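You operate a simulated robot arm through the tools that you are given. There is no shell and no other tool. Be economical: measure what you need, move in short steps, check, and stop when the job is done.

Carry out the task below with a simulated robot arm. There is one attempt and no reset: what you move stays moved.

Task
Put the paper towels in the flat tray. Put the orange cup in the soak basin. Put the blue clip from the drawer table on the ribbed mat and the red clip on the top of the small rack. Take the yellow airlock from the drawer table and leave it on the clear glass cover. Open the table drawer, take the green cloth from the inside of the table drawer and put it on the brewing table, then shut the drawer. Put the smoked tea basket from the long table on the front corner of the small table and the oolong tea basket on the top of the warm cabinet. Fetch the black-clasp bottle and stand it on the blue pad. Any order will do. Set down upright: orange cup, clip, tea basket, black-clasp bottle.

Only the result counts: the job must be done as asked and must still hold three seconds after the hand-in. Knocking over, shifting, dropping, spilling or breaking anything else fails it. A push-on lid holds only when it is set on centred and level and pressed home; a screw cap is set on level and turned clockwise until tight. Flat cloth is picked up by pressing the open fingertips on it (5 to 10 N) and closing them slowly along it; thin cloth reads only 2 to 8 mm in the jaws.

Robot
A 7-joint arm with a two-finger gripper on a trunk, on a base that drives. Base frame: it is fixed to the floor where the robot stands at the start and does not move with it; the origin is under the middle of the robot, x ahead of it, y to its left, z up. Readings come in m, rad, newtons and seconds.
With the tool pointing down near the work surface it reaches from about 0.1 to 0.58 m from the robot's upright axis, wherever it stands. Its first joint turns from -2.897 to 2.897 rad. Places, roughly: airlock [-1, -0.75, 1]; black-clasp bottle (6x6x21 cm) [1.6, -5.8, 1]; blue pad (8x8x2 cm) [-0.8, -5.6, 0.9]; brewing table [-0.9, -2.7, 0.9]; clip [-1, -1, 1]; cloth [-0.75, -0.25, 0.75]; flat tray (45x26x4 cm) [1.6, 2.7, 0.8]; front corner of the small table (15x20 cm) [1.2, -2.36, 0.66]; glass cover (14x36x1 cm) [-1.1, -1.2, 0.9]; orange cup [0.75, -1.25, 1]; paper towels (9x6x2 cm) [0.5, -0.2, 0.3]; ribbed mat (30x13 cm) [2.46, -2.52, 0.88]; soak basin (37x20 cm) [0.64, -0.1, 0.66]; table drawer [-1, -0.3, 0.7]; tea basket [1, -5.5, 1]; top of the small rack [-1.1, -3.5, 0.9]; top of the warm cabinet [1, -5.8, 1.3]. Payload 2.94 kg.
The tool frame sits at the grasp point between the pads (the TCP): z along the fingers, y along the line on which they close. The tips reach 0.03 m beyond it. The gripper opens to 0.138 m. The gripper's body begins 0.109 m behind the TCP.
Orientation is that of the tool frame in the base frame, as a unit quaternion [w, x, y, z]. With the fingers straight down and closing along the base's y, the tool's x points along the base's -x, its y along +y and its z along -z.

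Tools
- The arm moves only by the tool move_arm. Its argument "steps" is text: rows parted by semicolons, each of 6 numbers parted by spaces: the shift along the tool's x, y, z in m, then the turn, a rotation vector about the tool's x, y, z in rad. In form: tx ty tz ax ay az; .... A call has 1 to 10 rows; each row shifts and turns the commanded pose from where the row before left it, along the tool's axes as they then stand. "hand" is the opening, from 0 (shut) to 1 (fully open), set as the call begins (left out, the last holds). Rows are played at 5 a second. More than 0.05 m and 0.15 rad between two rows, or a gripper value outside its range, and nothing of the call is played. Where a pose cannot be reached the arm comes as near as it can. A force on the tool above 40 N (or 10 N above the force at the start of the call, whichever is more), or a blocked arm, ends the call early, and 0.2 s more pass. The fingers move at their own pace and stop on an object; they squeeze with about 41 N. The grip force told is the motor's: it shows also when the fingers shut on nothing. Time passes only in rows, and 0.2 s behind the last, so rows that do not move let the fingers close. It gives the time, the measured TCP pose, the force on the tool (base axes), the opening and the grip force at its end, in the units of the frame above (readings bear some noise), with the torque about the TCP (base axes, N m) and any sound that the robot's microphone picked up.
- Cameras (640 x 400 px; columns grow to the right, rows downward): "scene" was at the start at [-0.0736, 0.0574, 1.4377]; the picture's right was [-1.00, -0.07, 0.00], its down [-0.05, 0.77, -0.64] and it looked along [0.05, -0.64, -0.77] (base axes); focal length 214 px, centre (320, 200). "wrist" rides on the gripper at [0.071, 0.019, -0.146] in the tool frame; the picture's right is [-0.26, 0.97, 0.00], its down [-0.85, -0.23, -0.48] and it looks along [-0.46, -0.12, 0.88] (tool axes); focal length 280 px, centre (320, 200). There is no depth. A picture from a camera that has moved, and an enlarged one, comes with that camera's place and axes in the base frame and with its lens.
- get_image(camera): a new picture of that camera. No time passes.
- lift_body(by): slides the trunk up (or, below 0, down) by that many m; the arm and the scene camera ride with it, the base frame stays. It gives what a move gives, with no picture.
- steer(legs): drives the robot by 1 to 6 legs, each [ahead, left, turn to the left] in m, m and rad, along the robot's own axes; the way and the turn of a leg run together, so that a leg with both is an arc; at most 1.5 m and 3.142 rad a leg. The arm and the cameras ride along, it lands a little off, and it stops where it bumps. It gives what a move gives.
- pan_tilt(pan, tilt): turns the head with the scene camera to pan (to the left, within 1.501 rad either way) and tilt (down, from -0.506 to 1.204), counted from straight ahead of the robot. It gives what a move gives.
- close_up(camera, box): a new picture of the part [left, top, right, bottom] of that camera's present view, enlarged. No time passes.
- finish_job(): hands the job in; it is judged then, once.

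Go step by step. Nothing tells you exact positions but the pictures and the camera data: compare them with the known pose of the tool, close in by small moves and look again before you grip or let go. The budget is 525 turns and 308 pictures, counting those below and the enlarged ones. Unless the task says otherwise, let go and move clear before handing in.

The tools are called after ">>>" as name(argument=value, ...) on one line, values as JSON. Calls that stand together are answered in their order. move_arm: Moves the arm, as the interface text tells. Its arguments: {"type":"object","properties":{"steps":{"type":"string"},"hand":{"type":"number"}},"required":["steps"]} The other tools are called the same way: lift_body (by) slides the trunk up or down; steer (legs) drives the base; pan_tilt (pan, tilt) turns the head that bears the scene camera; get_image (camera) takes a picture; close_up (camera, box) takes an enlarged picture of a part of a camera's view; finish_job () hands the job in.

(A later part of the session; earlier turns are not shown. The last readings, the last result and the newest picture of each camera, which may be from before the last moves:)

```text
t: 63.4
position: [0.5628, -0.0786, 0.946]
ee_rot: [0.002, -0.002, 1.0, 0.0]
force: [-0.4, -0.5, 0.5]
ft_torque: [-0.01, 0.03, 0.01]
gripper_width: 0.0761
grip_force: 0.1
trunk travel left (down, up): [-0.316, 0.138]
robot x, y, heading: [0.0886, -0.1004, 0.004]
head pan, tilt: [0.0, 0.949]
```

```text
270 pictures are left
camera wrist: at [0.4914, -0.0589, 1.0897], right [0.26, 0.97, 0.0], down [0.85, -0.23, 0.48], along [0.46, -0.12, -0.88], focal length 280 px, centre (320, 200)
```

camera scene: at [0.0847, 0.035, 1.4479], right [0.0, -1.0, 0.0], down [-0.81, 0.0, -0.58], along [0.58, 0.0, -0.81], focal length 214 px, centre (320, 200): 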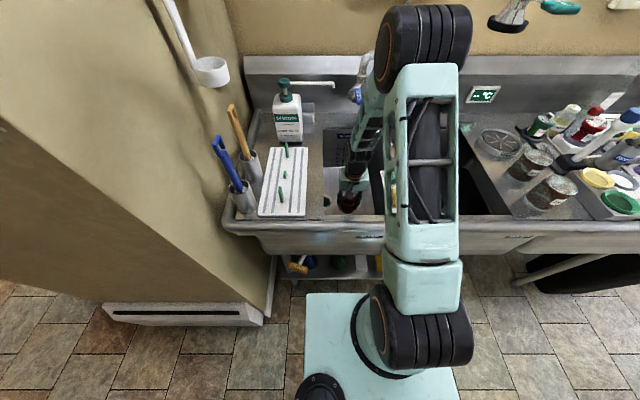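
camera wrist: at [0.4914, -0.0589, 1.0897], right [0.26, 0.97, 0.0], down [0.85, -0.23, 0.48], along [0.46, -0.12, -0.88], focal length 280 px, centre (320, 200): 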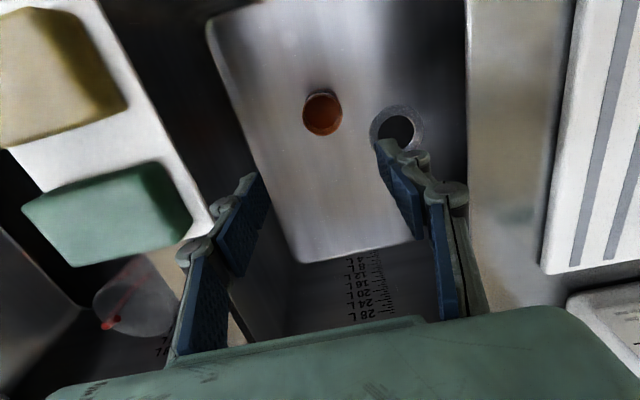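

The cup stands upright in the soak basin. Next the paper towels on the under-shelf: I'll rise, back away from the sink and lower.

>>> move_arm(steps="0 0 -0.04 0 0 0;0 0 -0.04 0 0 0;0 0 -0.04 0 0 0;0 0 -0.04 0 0 0;0.04 0 0 0 0 0;0.04 0 0 0 0 0;0.04 0 0 0 0 0")

>>> steer(legs=[[-0.4, 0, 0], [0, -0.09, 0]])

>>> lift_body(by=-0.3)

>>> get_image(camera="wrist")

>>> get_image(camera="scene")

```text
t: 65.0
position: [0.4403, -0.0784, 1.0834]
ee_rot: [-0.026, 0.0, 1.0, -0.001]
force: [0.6, 0.1, -0.8]
ft_torque: [0.0, 0.02, 0.02]
gripper_width: 0.0761
grip_force: 0.1
trunk travel left (down, up): [-0.316, 0.138]
robot x, y, heading: [0.0897, -0.0965, -0.001]
head pan, tilt: [0.0, 0.949]
```

```text
t: 68.6
position: [0.0465, -0.1676, 1.0925]
ee_rot: [-0.011, -0.005, 1.0, 0.0]
force: [-0.3, 0.1, 0.0]
ft_torque: [0.05, 0.01, -0.01]
gripper_width: 0.0758
grip_force: 0.0
trunk travel left (down, up): [-0.316, 0.138]
robot x, y, heading: [-0.3082, -0.1929, 0.005]
head pan, tilt: [0.0, 0.949]
```

```text
t: 71.6
position: [0.0463, -0.1684, 0.7889]
ee_rot: [-0.016, -0.006, 1.0, -0.001]
force: [0.1, 0.8, 0.6]
ft_torque: [0.0, 0.05, 0.0]
gripper_width: 0.076
grip_force: 0.1
trunk travel left (down, up): [-0.016, 0.438]
robot x, y, heading: [-0.3025, -0.192, 0.009]
head pan, tilt: [0.0, 0.949]
```

```text
269 pictures are left
camera wrist: at [-0.0194, -0.1493, 0.935], right [0.25, 0.97, -0.01], down [0.87, -0.22, 0.45], along [0.43, -0.12, -0.89], focal length 280 px, centre (320, 200)
```

wrist: 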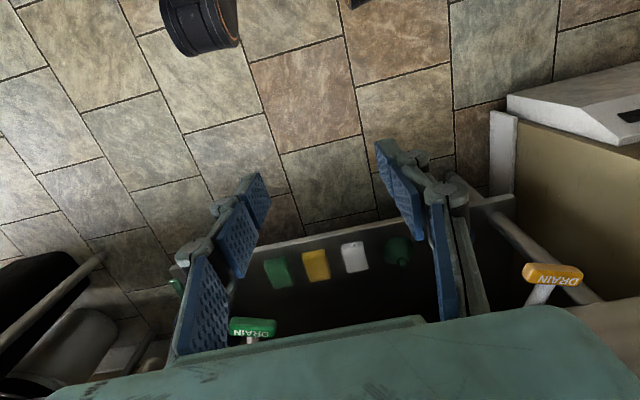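

```text
268 pictures are left
camera scene: at [-0.3046, -0.0877, 1.1682], right [-0.34, -0.94, 0.0], down [-0.6, 0.22, -0.77], along [0.72, -0.26, -0.64], focal length 214 px, centre (320, 200)
```

scene: 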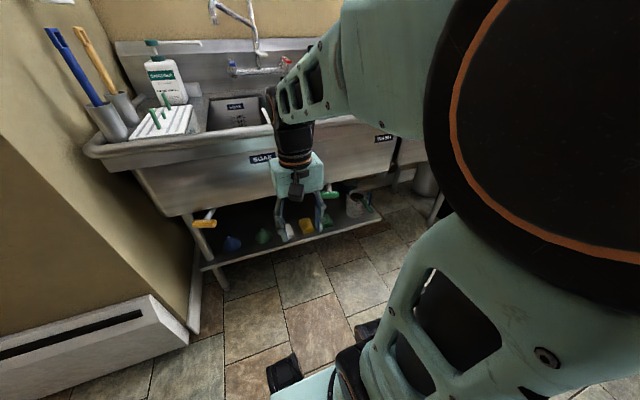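

The white packet is visible on the shelf at the level I estimated. I'll tilt the tool forward about 52° while moving out, then lower.

>>> move_arm(steps="-0.035 0 0 0 -0.15 0;-0.035 0 0 0 -0.15 0;-0.035 0 0 0 -0.15 0;-0.035 0 0 0 -0.15 0;-0.035 0 0 0 -0.15 0;-0.035 0 0 0 -0.15 0", hand=0.75)

>>> move_arm(steps="0.0313 0 0.0249 0 0 0;0.0313 0 0.0249 0 0 0;0.0313 0 0.0249 0 0 0;0.0313 0 0.0249 0 0 0;0.0313 0 0.0249 0 0 0;0.0313 0 0.0249 0 0 0;0.0313 0 0.0249 0 0 0")

>>> get_image(camera="wrist")

>>> get_image(camera="scene")

```text
t: 73.2
position: [0.2398, -0.1689, 0.834]
ee_rot: [0.4, -0.002, 0.917, 0.001]
force: [0.1, 0.0, 0.5]
ft_torque: [0.01, 0.0, 0.02]
gripper_width: 0.1031
grip_force: 0.0
trunk travel left (down, up): [-0.016, 0.438]
robot x, y, heading: [-0.3039, -0.1932, 0.008]
head pan, tilt: [0.0, 0.949]
stopped in row 6: the arm was blocked; the commanded pose is now the measured one
```

```text
t: 74.8
position: [0.2205, -0.1652, 0.5842]
ee_rot: [0.402, -0.005, 0.916, 0.004]
force: [0.5, 0.4, 0.3]
ft_torque: [0.02, -0.03, 0.0]
gripper_width: 0.1033
grip_force: 0.0
out of reach, approached as far as the arm can: row 2, 3
trunk travel left (down, up): [-0.016, 0.438]
robot x, y, heading: [-0.3055, -0.1933, 0.011]
head pan, tilt: [0.0, 0.949]
```

```text
267 pictures are left
camera wrist: at [0.0661, -0.1475, 0.6273], right [0.17, 0.97, 0.2], down [0.22, -0.23, 0.95], along [0.96, -0.12, -0.26], focal length 280 px, centre (320, 200)
```

wrist: 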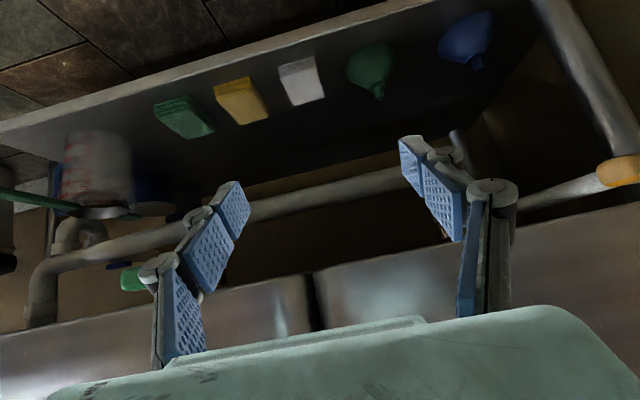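

```text
266 pictures are left
camera scene: at [-0.3124, -0.0575, 1.1478], right [0.01, -1.0, 0.0], down [-0.81, -0.01, -0.58], along [0.58, 0.01, -0.81], focal length 214 px, centre (320, 200)
```

scene: 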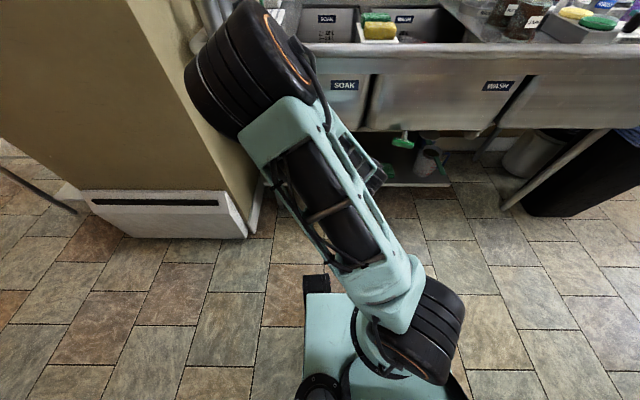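

The packet spans x 0.43–0.535, y -0.214..-0.159, top z≈0.30, with about 5 cm free each side. I'll lower 0.2 m, then drive ahead a bit to bring it in reach.

>>> move_arm(steps="0.0294 -0.0044 0.027 0 0 0;0.0294 -0.0044 0.027 0 0 0;0.0294 -0.0044 0.027 0 0 0;0.0294 -0.0044 0.027 0 0 0;0.0294 -0.0044 0.027 0 0 0", hand=0.68)

>>> steer(legs=[[0.14, 0, 0]])

>>> get_image(camera="wrist")

>>> get_image(camera="scene")

```text
t: 76.0
position: [0.2224, -0.1884, 0.3825]
ee_rot: [0.404, -0.003, 0.915, 0.002]
force: [-0.8, -0.2, 0.4]
ft_torque: [0.02, -0.02, -0.03]
gripper_width: 0.0938
grip_force: 0.1
trunk travel left (down, up): [-0.016, 0.438]
robot x, y, heading: [-0.3054, -0.1914, 0.013]
head pan, tilt: [0.0, 0.949]
```

```text
t: 77.3
position: [0.3616, -0.1888, 0.383]
ee_rot: [0.403, -0.003, 0.915, 0.002]
force: [-0.5, 0.2, -0.1]
ft_torque: [-0.02, 0.02, -0.01]
gripper_width: 0.0939
grip_force: 0.0
trunk travel left (down, up): [-0.016, 0.438]
robot x, y, heading: [-0.1619, -0.188, 0.01]
head pan, tilt: [0.0, 0.949]
```

```text
265 pictures are left
camera wrist: at [0.2065, -0.1709, 0.4273], right [0.17, 0.97, 0.19], down [0.22, -0.23, 0.95], along [0.96, -0.12, -0.25], focal length 280 px, centre (320, 200)
```

wrist: 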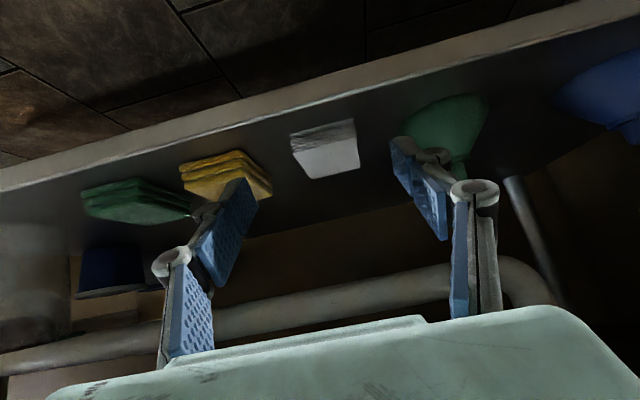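

```text
264 pictures are left
camera scene: at [-0.1724, -0.0566, 1.1478], right [0.01, -1.0, 0.0], down [-0.81, -0.01, -0.58], along [0.58, 0.0, -0.81], focal length 214 px, centre (320, 200)
```

scene: 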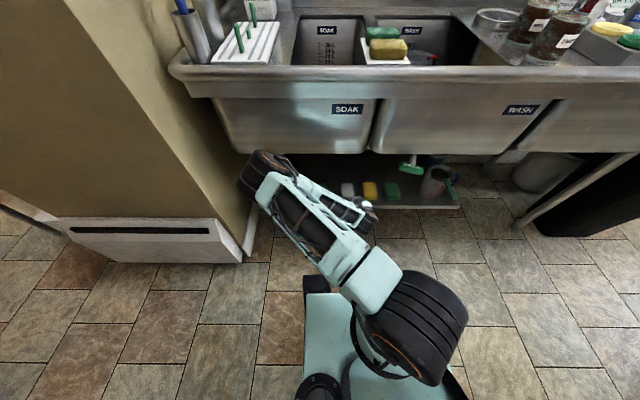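

The picture is upside down at this tilt; parallax gives the shelf at z≈0.30 and packet front edge x≈0.43. A close-up will refine it.

>>> close_up(camera="wrist", box=[170, 80, 450, 255])

```text
2.29 times, centred on (310, 168) of wrist
camera zoom: at [0.2065, -0.1709, 0.4273], right [0.17, 0.97, 0.19], down [0.22, -0.23, 0.95], along [0.96, -0.12, -0.25], focal length 641 px, centre (343, 274)
```

zoom: 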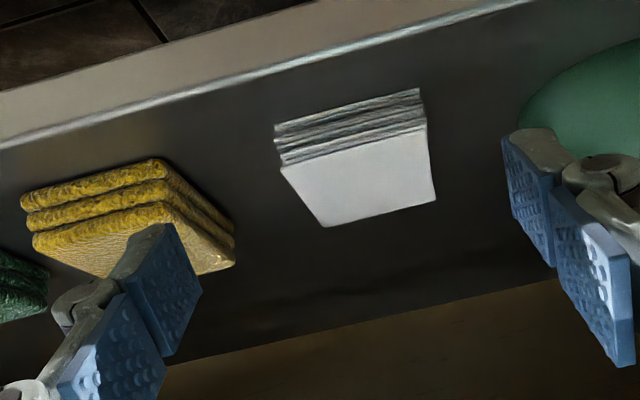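

The packet is x 0.43–0.513, y -0.2145..-0.155, z 0.30–0.32. Advancing along the tool to straddle it.

>>> move_arm(steps="-0.013 0.002 0.035 0 0 0;-0.014 0.002 0.035 0 0 0;0 0 0.02 0 0 0")

>>> get_image(camera="wrist")

```text
t: 78.1
position: [0.445, -0.1838, 0.3406]
ee_rot: [0.402, -0.003, 0.916, 0.001]
force: [0.2, 0.2, -0.4]
ft_torque: [-0.03, 0.01, -0.02]
gripper_width: 0.0936
grip_force: 0.1
trunk travel left (down, up): [-0.016, 0.438]
robot x, y, heading: [-0.1629, -0.1932, 0.005]
head pan, tilt: [0.0, 0.949]
```

```text
262 pictures are left
camera wrist: at [0.2901, -0.1657, 0.3863], right [0.17, 0.97, 0.19], down [0.22, -0.23, 0.95], along [0.96, -0.12, -0.26], focal length 280 px, centre (320, 200)
```

wrist: 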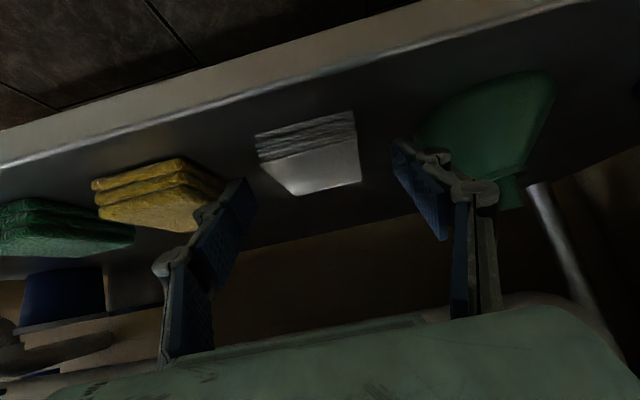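

Nearly there; I'll narrow the fingers a little and advance the last 1.6 cm.

>>> move_arm(steps="0 -0.003 0.004 0 0 0;0 0 0.005 0 0 0;0 0 0.006 0 0 0", hand=0.58)

>>> close_up(camera="wrist", box=[170, 80, 450, 255])

```text
t: 78.9
position: [0.4577, -0.1872, 0.3324]
ee_rot: [0.402, -0.003, 0.915, 0.002]
force: [0.6, 0.3, -0.3]
ft_torque: [0.01, -0.01, 0.01]
gripper_width: 0.0799
grip_force: 0.0
trunk travel left (down, up): [-0.016, 0.438]
robot x, y, heading: [-0.1659, -0.1914, 0.004]
head pan, tilt: [0.0, 0.949]
```

```text
2.29 times, centred on (310, 168) of wrist
camera zoom: at [0.3025, -0.169, 0.3763], right [0.17, 0.97, 0.19], down [0.22, -0.23, 0.95], along [0.96, -0.12, -0.25], focal length 641 px, centre (343, 274)
```

zoom: 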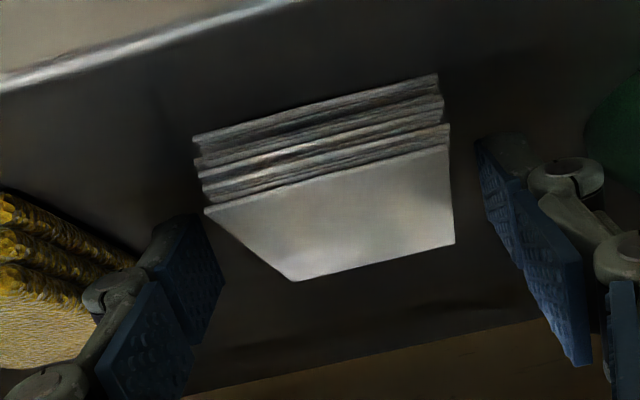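

The tips straddle the packet mid-way, just above the shelf. Closing.

>>> move_arm(steps="0 0 0.001 0 0 0;0 0 0 0 0 0;0 0 0 0 0 0;0 0 0 0 0 0;0 0 0 0 0 0", hand=0.2)

>>> get_image(camera="wrist")

```text
t: 80.1
position: [0.4574, -0.1879, 0.3305]
ee_rot: [0.403, -0.004, 0.915, 0.001]
force: [0.4, -0.2, 2.1]
ft_torque: [0.0, -0.06, -0.04]
gripper_width: 0.0571
grip_force: 40.7
trunk travel left (down, up): [-0.016, 0.438]
robot x, y, heading: [-0.165, -0.1906, 0.005]
head pan, tilt: [0.0, 0.949]
```

```text
260 pictures are left
camera wrist: at [0.3029, -0.1696, 0.3757], right [0.17, 0.97, 0.19], down [0.22, -0.23, 0.95], along [0.96, -0.12, -0.25], focal length 280 px, centre (320, 200)
```

wrist: 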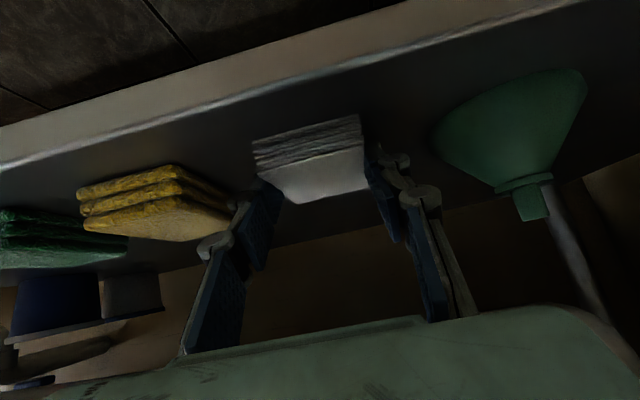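

The packet is gripped (57 mm). Lifting a little and backing out by driving.

>>> move_arm(steps="-0.015 0 -0.0135 0 0 0;-0.022 0 -0.02 0 0 0")

>>> steer(legs=[[-0.2, 0, 0]])

>>> get_image(camera="wrist")

```text
t: 80.7
position: [0.4588, -0.1884, 0.3807]
ee_rot: [0.403, -0.002, 0.915, 0.001]
force: [-0.2, 0.0, -0.4]
ft_torque: [0.01, 0.06, -0.02]
gripper_width: 0.057
grip_force: 40.4
trunk travel left (down, up): [-0.016, 0.438]
robot x, y, heading: [-0.1641, -0.1933, 0.006]
head pan, tilt: [0.0, 0.949]
```

```text
t: 82.3
position: [0.2555, -0.1895, 0.3812]
ee_rot: [0.403, -0.004, 0.915, 0.002]
force: [-0.4, -0.2, -0.1]
ft_torque: [-0.04, -0.02, -0.03]
gripper_width: 0.0574
grip_force: 40.7
trunk travel left (down, up): [-0.016, 0.438]
robot x, y, heading: [-0.3663, -0.1902, 0.011]
head pan, tilt: [0.0, 0.949]
```

```text
259 pictures are left
camera wrist: at [0.1008, -0.1724, 0.4252], right [0.17, 0.97, 0.19], down [0.22, -0.23, 0.95], along [0.96, -0.12, -0.26], focal length 280 px, centre (320, 200)
```

wrist: 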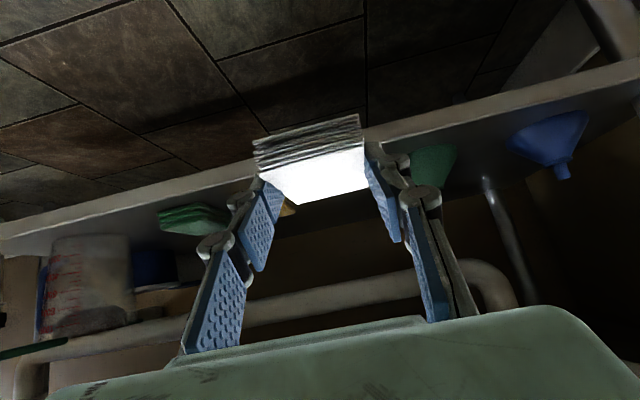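

Packet is clear of the shelf. I'll raise the trunk and bring the tool upright again.

>>> lift_body(by=0.35)

>>> move_arm(steps="0.02 0 -0.02 0 0.138 0;0.02 0 -0.02 0 0.138 0;0.02 0 -0.02 0 0.138 0;0.02 0 -0.02 0 0.138 0;0.02 0 -0.02 0 0.138 0;0.02 0 -0.02 0 0.138 0")

>>> pan_tilt(pan=0.9, tilt=0.7)

>>> get_image(camera="scene")

>>> get_image(camera="wrist")

```text
t: 85.7
position: [0.2564, -0.1898, 0.7303]
ee_rot: [0.403, -0.004, 0.915, 0.002]
force: [0.2, 0.3, 0.4]
ft_torque: [-0.01, -0.03, -0.01]
gripper_width: 0.057
grip_force: 41.5
trunk travel left (down, up): [-0.366, 0.088]
robot x, y, heading: [-0.3664, -0.1909, 0.013]
head pan, tilt: [0.0, 0.949]
```

```text
t: 87.1
position: [0.1004, -0.1919, 0.7814]
ee_rot: [0.0, -0.005, 1.0, 0.0]
force: [-0.5, 0.1, -0.1]
ft_torque: [-0.01, -0.01, 0.0]
gripper_width: 0.0571
grip_force: 41.5
trunk travel left (down, up): [-0.366, 0.088]
robot x, y, heading: [-0.3652, -0.1891, 0.007]
head pan, tilt: [0.0, 0.949]
```

```text
t: 88.3
position: [0.0999, -0.192, 0.7813]
ee_rot: [0.002, -0.005, 1.0, 0.0]
force: [0.3, 0.1, -1.0]
ft_torque: [-0.05, -0.01, 0.0]
gripper_width: 0.0572
grip_force: 41.1
trunk travel left (down, up): [-0.366, 0.088]
robot x, y, heading: [-0.3663, -0.1951, 0.007]
head pan, tilt: [0.901, 0.7]
```

```text
258 pictures are left
camera scene: at [-0.3955, 0.008, 1.5176], right [0.79, -0.61, 0.0], down [-0.4, -0.51, -0.76], along [0.47, 0.6, -0.64], focal length 214 px, centre (320, 200)
```

scene: 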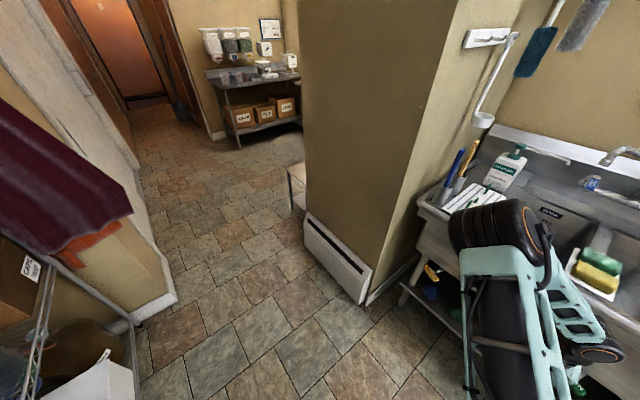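

```text
257 pictures are left
camera wrist: at [0.0288, -0.1727, 0.9243], right [0.25, 0.97, 0.0], down [0.85, -0.22, 0.48], along [0.46, -0.12, -0.88], focal length 280 px, centre (320, 200)
```

wrist: 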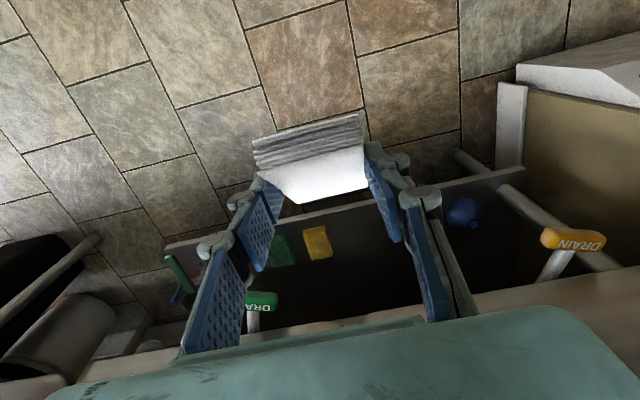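

The tool is upright with the towels held. I'll shift to mid-aisle, turn to +y and drive toward the tray area, then look around.

>>> steer(legs=[[0.13, 0, 0], [0, 0, 1.56]])

>>> steer(legs=[[1.2, 0, 0]])

>>> pan_tilt(pan=-0.7, tilt=0.6)

>>> get_image(camera="scene")

>>> pan_tilt(pan=0.2, tilt=0.6)

>>> get_image(camera="scene")

```text
t: 93.5
position: [-0.2448, 0.2752, 0.7814]
ee_rot: [-0.001, 0.713, -0.701, -0.001]
force: [-0.2, -0.2, 0.3]
ft_torque: [0.01, 0.02, 0.02]
gripper_width: 0.057
grip_force: 41.3
trunk travel left (down, up): [-0.366, 0.088]
robot x, y, heading: [-0.2366, -0.1902, 1.594]
head pan, tilt: [0.901, 0.7]
```

```text
t: 99.6
position: [-0.2618, 1.4943, 0.7799]
ee_rot: [-0.001, 0.712, -0.702, 0.0]
force: [-0.6, 0.0, -0.1]
ft_torque: [0.0, 0.01, 0.02]
gripper_width: 0.057
grip_force: 40.9
trunk travel left (down, up): [-0.366, 0.088]
robot x, y, heading: [-0.2611, 1.0259, 1.582]
head pan, tilt: [0.901, 0.7]
```

```text
t: 101.3
position: [-0.2617, 1.4928, 0.7807]
ee_rot: [0.0, 0.712, -0.702, 0.0]
force: [0.7, -0.4, -1.3]
ft_torque: [0.0, 0.01, 0.02]
gripper_width: 0.0572
grip_force: 41.0
trunk travel left (down, up): [-0.366, 0.088]
robot x, y, heading: [-0.2586, 1.0338, 1.583]
head pan, tilt: [-0.7, 0.6]
```

```text
256 pictures are left
camera scene: at [-0.3353, 1.0128, 1.5262], right [0.77, -0.63, 0.0], down [-0.36, -0.44, -0.83], along [0.52, 0.64, -0.56], focal length 214 px, centre (320, 200)
```

scene: 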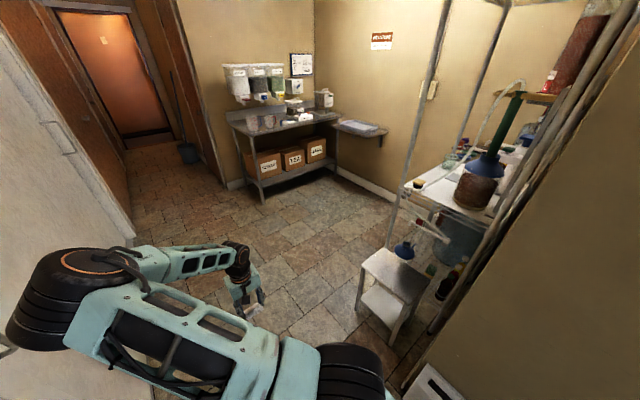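

```text
t: 102.5
position: [-0.2628, 1.4942, 0.7808]
ee_rot: [-0.001, 0.712, -0.702, 0.0]
force: [0.5, 0.6, -0.1]
ft_torque: [0.0, 0.01, -0.01]
gripper_width: 0.0573
grip_force: 40.5
trunk travel left (down, up): [-0.366, 0.088]
robot x, y, heading: [-0.2589, 1.0277, 1.585]
head pan, tilt: [0.201, 0.6]
```

```text
255 pictures are left
camera scene: at [-0.41, 1.0307, 1.5262], right [0.98, 0.21, 0.0], down [0.12, -0.55, -0.83], along [-0.18, 0.81, -0.56], focal length 214 px, centre (320, 200)
```

scene: 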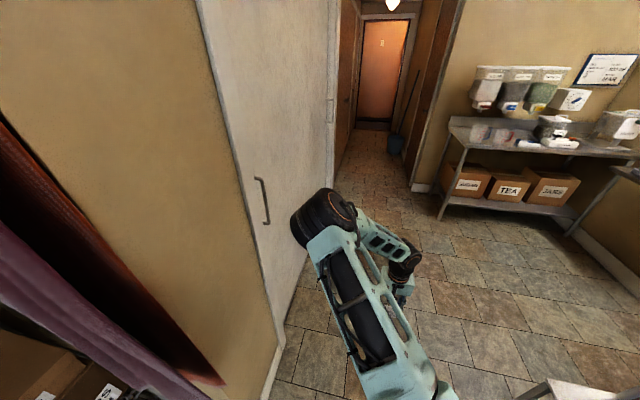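

The flat tray is visible on a wall shelf at the back right. I'll raise the hand, drive to y≈2.65, turn to face +x and go nearer.

>>> move_arm(steps="0 0 -0.045 0 0 0;0 0 -0.045 0 0 0;0 0 -0.045 0 0 0;0 0 -0.045 0 0 0;0 0 -0.045 0 0 0")

>>> steer(legs=[[1.5, 0, 0], [0.13, 0, 0], [0, 0, -1.585]])

>>> pan_tilt(pan=0.0, tilt=0.5)

>>> get_image(camera="scene")

```text
t: 103.7
position: [-0.2601, 1.4924, 1.0057]
ee_rot: [-0.001, 0.712, -0.702, -0.001]
force: [0.0, -0.7, 0.5]
ft_torque: [0.02, 0.01, -0.03]
gripper_width: 0.057
grip_force: 41.0
trunk travel left (down, up): [-0.366, 0.088]
robot x, y, heading: [-0.2581, 1.0288, 1.583]
head pan, tilt: [0.201, 0.6]
```

```text
t: 115.9
position: [0.1596, 2.6849, 1.005]
ee_rot: [0.001, -0.017, 1.0, -0.001]
force: [-0.1, 0.3, 0.4]
ft_torque: [0.0, 0.01, 0.01]
gripper_width: 0.0572
grip_force: 40.8
trunk travel left (down, up): [-0.366, 0.088]
robot x, y, heading: [-0.3052, 2.6731, 0.036]
head pan, tilt: [0.201, 0.6]
```

```text
t: 116.7
position: [0.1594, 2.6847, 1.0053]
ee_rot: [0.002, -0.017, 1.0, 0.0]
force: [-0.5, -0.4, -0.6]
ft_torque: [-0.02, -0.04, 0.01]
gripper_width: 0.0571
grip_force: 41.2
trunk travel left (down, up): [-0.366, 0.088]
robot x, y, heading: [-0.3039, 2.6717, 0.043]
head pan, tilt: [0.0, 0.499]
```

```text
254 pictures are left
camera scene: at [-0.2981, 2.8085, 1.5353], right [0.03, -1.0, 0.0], down [-0.48, -0.02, -0.88], along [0.88, 0.03, -0.48], focal length 214 px, centre (320, 200)
```

scene: 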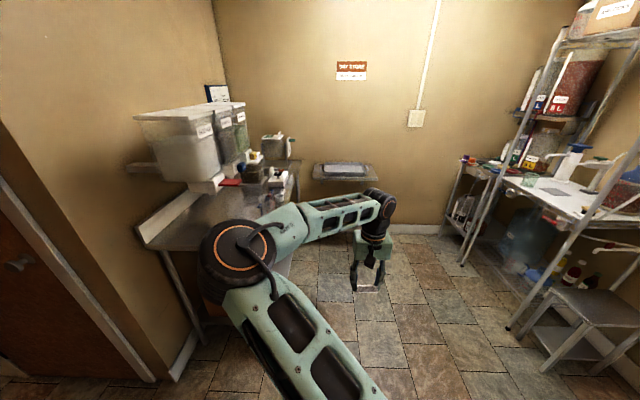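

The tray lies on a small wall shelf at x≈1.4–1.8, y≈2.4–2.85. I'll straighten, shift right a bit to keep the elbow away from the dispensers, and drive closer.

>>> steer(legs=[[0, -0.1, -0.043], [1.1, 0, 0]])

>>> get_image(camera="scene")

>>> get_image(camera="wrist")

```text
t: 123.5
position: [1.2665, 2.5473, 1.0037]
ee_rot: [0.001, 0.01, 1.0, 0.0]
force: [-0.5, -0.4, -0.9]
ft_torque: [-0.01, 0.0, 0.0]
gripper_width: 0.0573
grip_force: 41.5
trunk travel left (down, up): [-0.366, 0.088]
robot x, y, heading: [0.7969, 2.5602, -0.015]
head pan, tilt: [0.0, 0.499]
```

```text
253 pictures are left
camera scene: at [0.8162, 2.6933, 1.5353], right [-0.02, -1.0, 0.0], down [-0.48, 0.01, -0.88], along [0.88, -0.02, -0.48], focal length 214 px, centre (320, 200)
```

scene: 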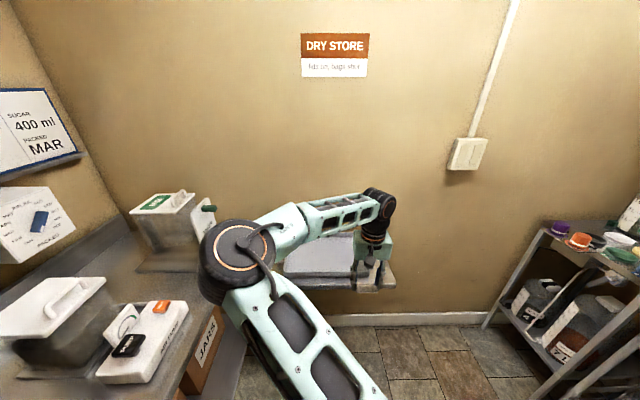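

```text
252 pictures are left
camera wrist: at [1.1968, 2.5661, 1.1484], right [0.28, 0.96, 0.0], down [0.84, -0.25, 0.48], along [0.46, -0.13, -0.88], focal length 280 px, centre (320, 200)
```

wrist: 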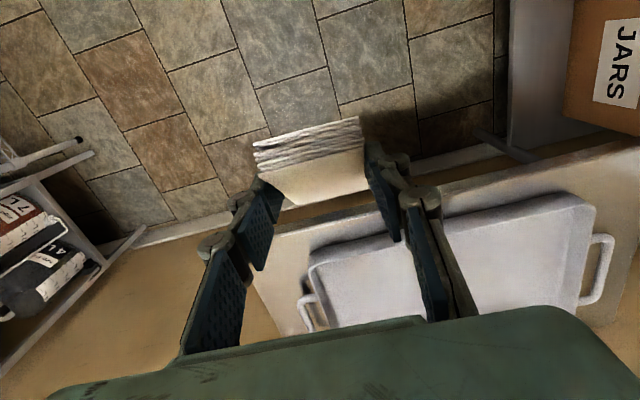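

The tray spans about x 1.45–1.68, y 2.46–2.85. I'll move 0.22 m closer, then tilt the tool to the pick-up attitude so the packet lies flat.

>>> steer(legs=[[0.2, 0, 0]])

>>> move_arm(steps="0 0.015 0 0 -0.138 0;0 0.015 0 0 -0.138 0;0 0.015 0 0 -0.138 0;0 0.015 0 0 -0.138 0;0 0.015 0 0 -0.138 0;0 0.015 0 0 -0.138 0")

>>> get_image(camera="wrist")

>>> get_image(camera="scene")

```text
t: 125.0
position: [1.4633, 2.5431, 1.0058]
ee_rot: [0.001, 0.009, 1.0, -0.001]
force: [-0.2, -0.5, -0.1]
ft_torque: [-0.01, -0.01, 0.03]
gripper_width: 0.0571
grip_force: 40.9
trunk travel left (down, up): [-0.366, 0.088]
robot x, y, heading: [0.9968, 2.5549, -0.012]
head pan, tilt: [0.0, 0.499]
```

```text
t: 126.4
position: [1.4792, 2.6365, 1.0082]
ee_rot: [0.402, 0.008, 0.916, -0.005]
force: [0.1, 0.2, -0.9]
ft_torque: [0.01, 0.02, -0.02]
gripper_width: 0.0571
grip_force: 41.0
out of reach, approached as far as the arm can: row 6
trunk travel left (down, up): [-0.366, 0.088]
robot x, y, heading: [0.9956, 2.5554, -0.017]
head pan, tilt: [0.0, 0.499]
```

```text
251 pictures are left
camera wrist: at [1.3243, 2.6597, 1.0523], right [0.19, 0.96, 0.19], down [0.22, -0.23, 0.95], along [0.96, -0.14, -0.26], focal length 280 px, centre (320, 200)
```

wrist: 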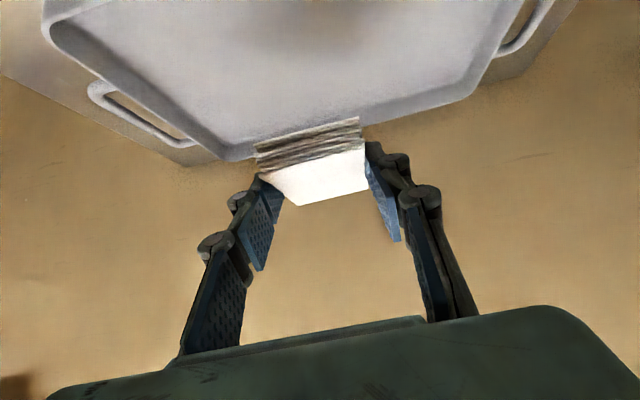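

```text
250 pictures are left
camera scene: at [1.012, 2.6903, 1.5353], right [-0.02, -1.0, 0.0], down [-0.48, 0.01, -0.88], along [0.88, -0.01, -0.48], focal length 214 px, centre (320, 200)
```

scene: 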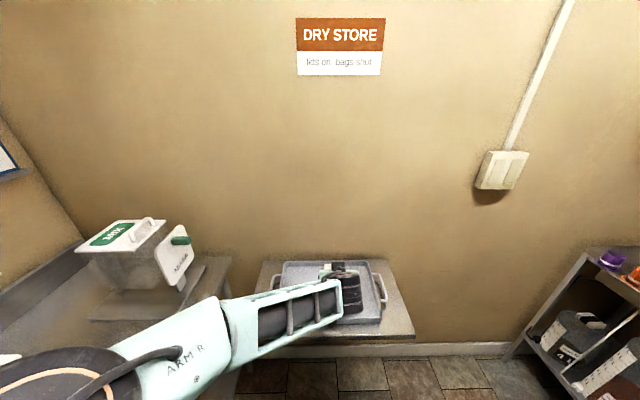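

The tray (x 1.45–1.74, y 2.47–2.86, rim z≈0.84) lies ahead and below. I'll drive in 9 cm and lower.

>>> steer(legs=[[0.09, 0, 0]])

>>> move_arm(steps="0.0272 0.009 0.025 0 0 0;0.0272 0.009 0.025 0 0 0;0.0272 0.009 0.025 0 0 0")

>>> get_image(camera="wrist")

>>> get_image(camera="scene")

```text
t: 127.5
position: [1.5694, 2.6361, 1.0082]
ee_rot: [0.402, 0.008, 0.916, -0.004]
force: [0.8, 0.4, 0.5]
ft_torque: [-0.05, 0.02, 0.01]
gripper_width: 0.0571
grip_force: 40.6
trunk travel left (down, up): [-0.366, 0.088]
robot x, y, heading: [1.0835, 2.5532, -0.016]
head pan, tilt: [0.0, 0.499]
```

```text
t: 128.3
position: [1.5688, 2.6633, 0.8964]
ee_rot: [0.402, 0.007, 0.916, -0.004]
force: [1.0, -1.0, 0.0]
ft_torque: [-0.03, 0.01, -0.03]
gripper_width: 0.0573
grip_force: 40.9
trunk travel left (down, up): [-0.366, 0.088]
robot x, y, heading: [1.0862, 2.5551, -0.013]
head pan, tilt: [0.0, 0.499]
```

```text
249 pictures are left
camera wrist: at [1.4147, 2.686, 0.9413], right [0.19, 0.96, 0.19], down [0.22, -0.23, 0.95], along [0.96, -0.14, -0.26], focal length 280 px, centre (320, 200)
```

wrist: 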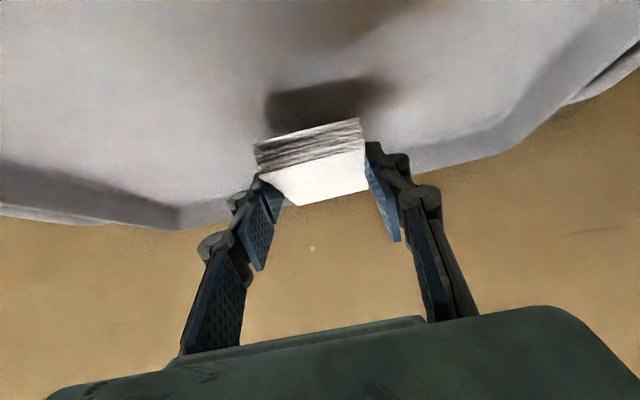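

```text
248 pictures are left
camera scene: at [1.1015, 2.6887, 1.5354], right [-0.02, -1.0, 0.0], down [-0.48, 0.01, -0.88], along [0.88, -0.01, -0.48], focal length 214 px, centre (320, 200)
```

scene: 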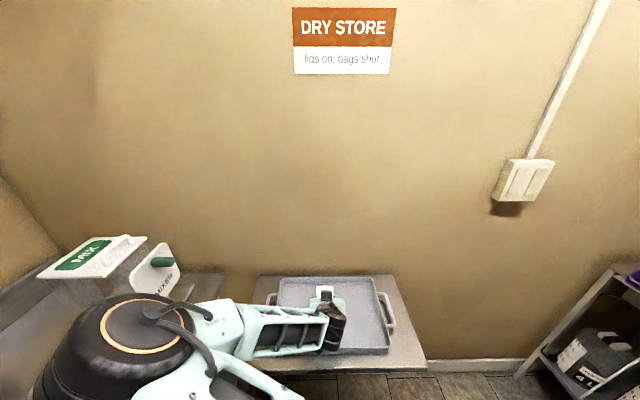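

The packet hovers over the tray's middle. Lowering gently until it touches.

>>> move_arm(steps="0.011 0 0.010 0 0 0;0.011 0 0.010 0 0 0;0.011 0 0.010 0 0 0;0.0055 0 0.005 0 0 0")

>>> get_image(camera="wrist")

>>> get_image(camera="scene")

```text
t: 129.2
position: [1.5725, 2.6638, 0.8634]
ee_rot: [0.413, 0.012, 0.91, -0.002]
force: [-2.8, -0.1, 24.5]
ft_torque: [-0.46, 0.22, -0.14]
gripper_width: 0.0574
grip_force: 41.1
trunk travel left (down, up): [-0.366, 0.088]
robot x, y, heading: [1.0863, 2.5532, -0.019]
head pan, tilt: [0.0, 0.499]
stopped in row 4: the force on the tool passed its limit at 61 N (the readings are from after the stop); the commanded pose is now the measured one
```

```text
247 pictures are left
camera wrist: at [1.4179, 2.6848, 0.9044], right [0.19, 0.96, 0.2], down [0.2, -0.24, 0.95], along [0.96, -0.14, -0.23], focal length 280 px, centre (320, 200)
```

wrist: 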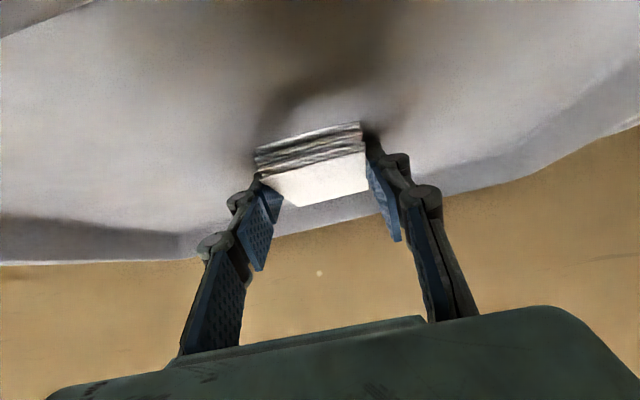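

```text
246 pictures are left
camera scene: at [1.0985, 2.6881, 1.5358], right [-0.02, -1.0, 0.0], down [-0.48, 0.01, -0.88], along [0.88, -0.01, -0.48], focal length 214 px, centre (320, 200)
```

scene: 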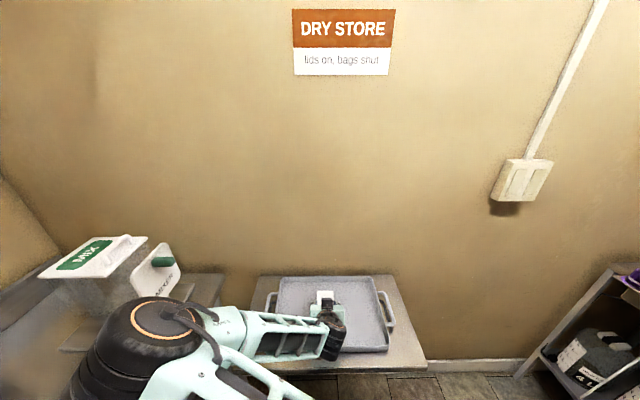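

The packet is pressing on the tray floor. I'll ease up a hair and open.

>>> move_arm(steps="-0.002 0 -0.002 0 0 0")

>>> move_arm(steps="0 0 0 0 0 0;0 0 0 0 0 0;0 0 -0.02 0 0 0;0 0 -0.04 0 0 0;0 0 -0.04 0 0 0;-0.03 0 -0.03 0 0 0;-0.03 0 -0.03 0 0 0;-0.03 0 -0.03 0 0 0", hand=0.7)

>>> get_image(camera="wrist")

>>> get_image(camera="scene")

```text
t: 129.6
position: [1.5739, 2.6633, 0.8637]
ee_rot: [0.411, 0.012, 0.912, -0.001]
force: [5.0, -3.6, 18.8]
ft_torque: [-0.43, -0.47, 0.04]
gripper_width: 0.0574
grip_force: 41.0
trunk travel left (down, up): [-0.366, 0.088]
robot x, y, heading: [1.0889, 2.552, -0.018]
head pan, tilt: [0.0, 0.499]
```

```text
t: 131.6
position: [1.5552, 2.6281, 1.0408]
ee_rot: [0.409, 0.072, 0.908, -0.048]
force: [-0.9, 0.7, -0.1]
ft_torque: [-0.02, -0.02, -0.03]
gripper_width: 0.0967
grip_force: 0.0
out of reach, approached as far as the arm can: row 4, 5, 6
trunk travel left (down, up): [-0.366, 0.088]
robot x, y, heading: [1.0853, 2.5567, -0.012]
head pan, tilt: [0.0, 0.499]
stopped in row 8: the arm was blocked; the commanded pose is now the measured one
```

```text
245 pictures are left
camera wrist: at [1.4061, 2.6739, 1.0821], right [0.34, 0.93, 0.17], down [0.17, -0.24, 0.96], along [0.93, -0.29, -0.23], focal length 280 px, centre (320, 200)
```

wrist: 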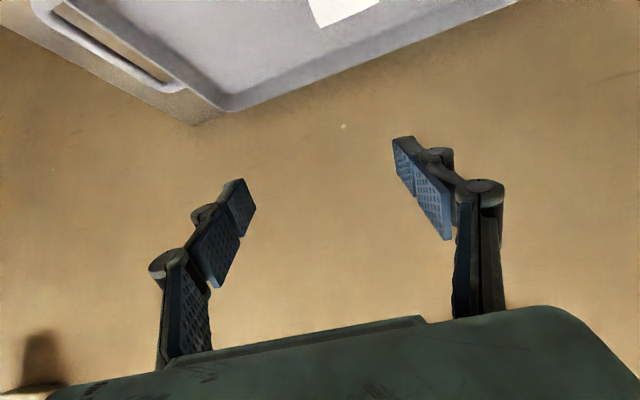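

```text
244 pictures are left
camera scene: at [1.1013, 2.6861, 1.5373], right [-0.05, -1.0, 0.0], down [-0.46, 0.02, -0.89], along [0.89, -0.04, -0.46], focal length 214 px, centre (320, 200)
```

scene: 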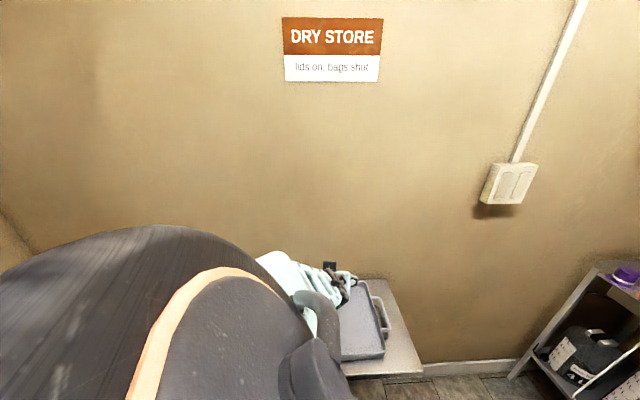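

The packet lies in the tray. The elbow has come against the head, so I'll back the robot away and restore the arm to an upright pose.

>>> steer(legs=[[-0.6, -0.1, 0]])

>>> move_arm(steps="-0.02 0 0.03 0 0.138 0;-0.02 0 0.03 0 0.138 0;-0.02 -0.01 0.03 0 0.138 0;-0.01 -0.01 0.03 0 0.138 0;0 -0.01 0.03 0 0.138 0;0 -0.01 0.03 0 0.138 0")

>>> get_image(camera="scene")

```text
t: 135.0
position: [0.9526, 2.5366, 1.0414]
ee_rot: [0.408, 0.076, 0.909, -0.047]
force: [0.3, 0.3, -0.1]
ft_torque: [-0.02, 0.03, -0.02]
gripper_width: 0.0966
grip_force: 0.0
trunk travel left (down, up): [-0.366, 0.088]
robot x, y, heading: [0.4837, 2.4678, -0.024]
head pan, tilt: [0.0, 0.499]
```

```text
t: 136.4
position: [1.0817, 2.4703, 0.9296]
ee_rot: [0.007, 0.089, 0.996, -0.012]
force: [0.2, 0.4, 0.2]
ft_torque: [-0.01, -0.04, -0.03]
gripper_width: 0.0965
grip_force: 0.0
trunk travel left (down, up): [-0.366, 0.088]
robot x, y, heading: [0.4838, 2.4716, -0.026]
head pan, tilt: [0.0, 0.499]
```

```text
243 pictures are left
camera scene: at [0.4993, 2.6011, 1.5354], right [-0.02, -1.0, 0.0], down [-0.48, 0.01, -0.88], along [0.88, -0.02, -0.48], focal length 214 px, centre (320, 200)
```

scene: 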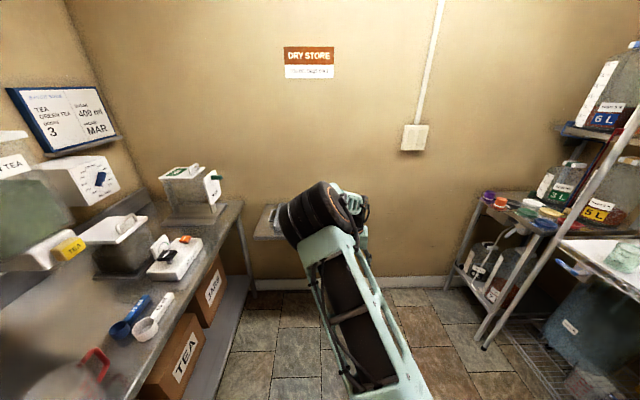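

Towels done. I'll tidy the arm pose, then drive back to the main aisle facing -y for the drawer table jobs.

>>> move_arm(steps="0.03 0 -0.03 0 0 -0.15;0.04 0 -0.03 0 0 0;0.04 0 -0.03 0 0 0;0.03 0 -0.03 0 0 0")

>>> steer(legs=[[-0.73, 0, 0], [0, 0, -1.545]])

>>> get_image(camera="scene")

```text
t: 137.4
position: [0.9384, 2.4832, 1.0504]
ee_rot: [0.007, 0.015, 1.0, -0.013]
force: [-0.6, -0.4, 0.4]
ft_torque: [0.02, 0.0, -0.03]
gripper_width: 0.0964
grip_force: 0.0
trunk travel left (down, up): [-0.366, 0.088]
robot x, y, heading: [0.4801, 2.4699, -0.025]
head pan, tilt: [0.0, 0.499]
```

```text
t: 145.2
position: [-0.2304, 2.0357, 1.0497]
ee_rot: [-0.003, 0.708, 0.706, -0.015]
force: [-0.2, -0.2, 0.4]
ft_torque: [-0.01, 0.01, 0.0]
gripper_width: 0.0968
grip_force: 0.0
trunk travel left (down, up): [-0.366, 0.088]
robot x, y, heading: [-0.2545, 2.4926, -1.57]
head pan, tilt: [0.0, 0.499]
```

```text
242 pictures are left
camera scene: at [-0.1205, 2.4786, 1.5353], right [-1.0, 0.0, 0.0], down [0.0, 0.48, -0.88], along [0.0, -0.88, -0.48], focal length 214 px, centre (320, 200)
```

scene: 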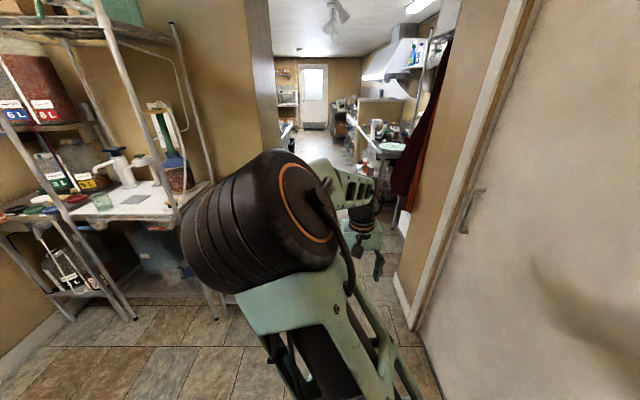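

Path clear. Driving down the aisle to y≈-0.8 in mid-aisle and turning to face the drawer table (-x).

>>> steer(legs=[[1.5, 0, 0], [1.5, 0, 0], [0.3, 0.15, 0], [0, 0, -1.57]])

>>> pan_tilt(pan=0.0, tilt=0.75)

>>> get_image(camera="scene")

>>> get_image(camera="wrist")

```text
t: 165.2
position: [-0.4919, -0.846, 1.0494]
ee_rot: [-0.013, 1.0, 0.025, -0.008]
force: [-0.6, 0.2, 0.8]
ft_torque: [-0.02, -0.02, 0.0]
gripper_width: 0.0964
grip_force: 0.0
trunk travel left (down, up): [-0.366, 0.088]
robot x, y, heading: [-0.0379, -0.7941, -3.082]
head pan, tilt: [0.0, 0.499]
```

```text
t: 165.9
position: [-0.4929, -0.8468, 1.049]
ee_rot: [-0.013, 1.0, 0.025, -0.008]
force: [0.6, 0.0, -0.6]
ft_torque: [0.0, 0.02, -0.01]
gripper_width: 0.0963
grip_force: 0.1
trunk travel left (down, up): [-0.366, 0.088]
robot x, y, heading: [-0.0363, -0.795, -3.088]
head pan, tilt: [0.0, 0.75]
```

```text
241 pictures are left
camera scene: at [-0.0336, -0.9311, 1.5134], right [-0.06, 1.0, 0.0], down [0.68, 0.04, -0.73], along [-0.73, -0.04, -0.68], focal length 214 px, centre (320, 200)
```

scene: 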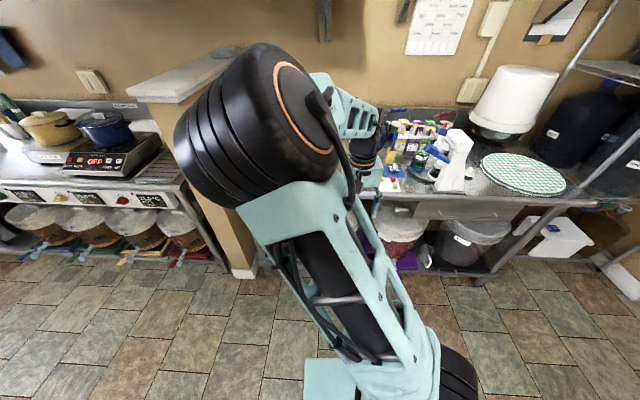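

```text
240 pictures are left
camera wrist: at [-0.4172, -0.8662, 1.1917], right [-0.21, -0.98, -0.02], down [-0.85, 0.18, 0.49], along [-0.48, 0.12, -0.87], focal length 280 px, centre (320, 200)
```

wrist: 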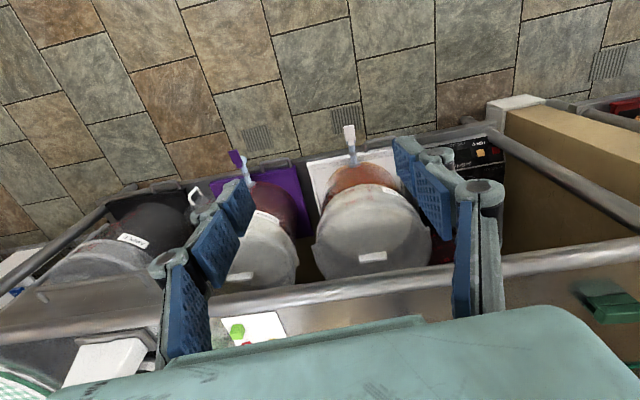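

I face the drawer table. I'll raise the hand to look down over the cluttered items before coming nearer.

>>> lift_body(by=0.08)

>>> move_arm(steps="0 0 -0.05 0 0 0;0 0 -0.05 0 0 0;0 0 -0.05 0 0 0;-0.03 0 -0.03 0 0 0;-0.04 0 0 0 0 0")

>>> steer(legs=[[0.12, 0.1, -0.06]])

>>> get_image(camera="wrist")

>>> get_image(camera="scene")

```text
t: 167.1
position: [-0.4924, -0.8467, 1.1294]
ee_rot: [-0.012, 1.0, 0.025, -0.008]
force: [-0.1, -0.7, 0.2]
ft_torque: [-0.02, 0.0, -0.01]
gripper_width: 0.0967
grip_force: 0.0
trunk travel left (down, up): [-0.446, 0.008]
robot x, y, heading: [-0.0409, -0.7929, -3.082]
head pan, tilt: [0.0, 0.75]
```

```text
t: 168.3
position: [-0.5603, -0.8553, 1.31]
ee_rot: [-0.013, 1.0, 0.025, -0.007]
force: [0.1, 0.0, 0.1]
ft_torque: [-0.01, -0.04, 0.01]
gripper_width: 0.0964
grip_force: 0.2
trunk travel left (down, up): [-0.446, 0.008]
robot x, y, heading: [-0.0409, -0.7992, -3.097]
head pan, tilt: [0.0, 0.75]
```

```text
t: 169.9
position: [-0.6779, -0.9278, 1.3117]
ee_rot: [-0.014, 1.0, -0.005, -0.007]
force: [0.5, -1.0, 0.1]
ft_torque: [0.05, -0.02, 0.0]
gripper_width: 0.0967
grip_force: 0.0
trunk travel left (down, up): [-0.446, 0.008]
robot x, y, heading: [-0.1566, -0.9007, 3.132]
head pan, tilt: [0.0, 0.75]
```

```text
239 pictures are left
camera wrist: at [-0.6049, -0.9516, 1.4529], right [-0.27, -0.96, -0.02], down [-0.84, 0.22, 0.49], along [-0.47, 0.15, -0.87], focal length 280 px, centre (320, 200)
```

wrist: 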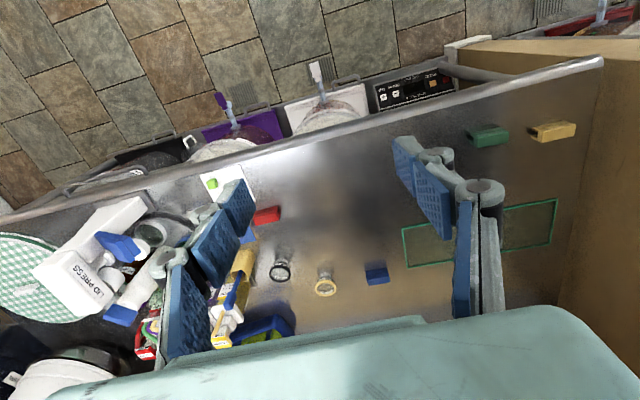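

```text
238 pictures are left
camera scene: at [-0.1589, -1.0348, 1.5933], right [0.0, 1.0, 0.0], down [0.68, 0.0, -0.73], along [-0.73, 0.0, -0.68], focal length 214 px, centre (320, 200)
```

scene: 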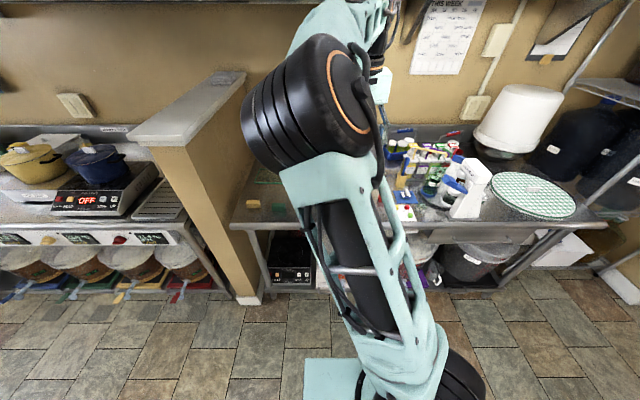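

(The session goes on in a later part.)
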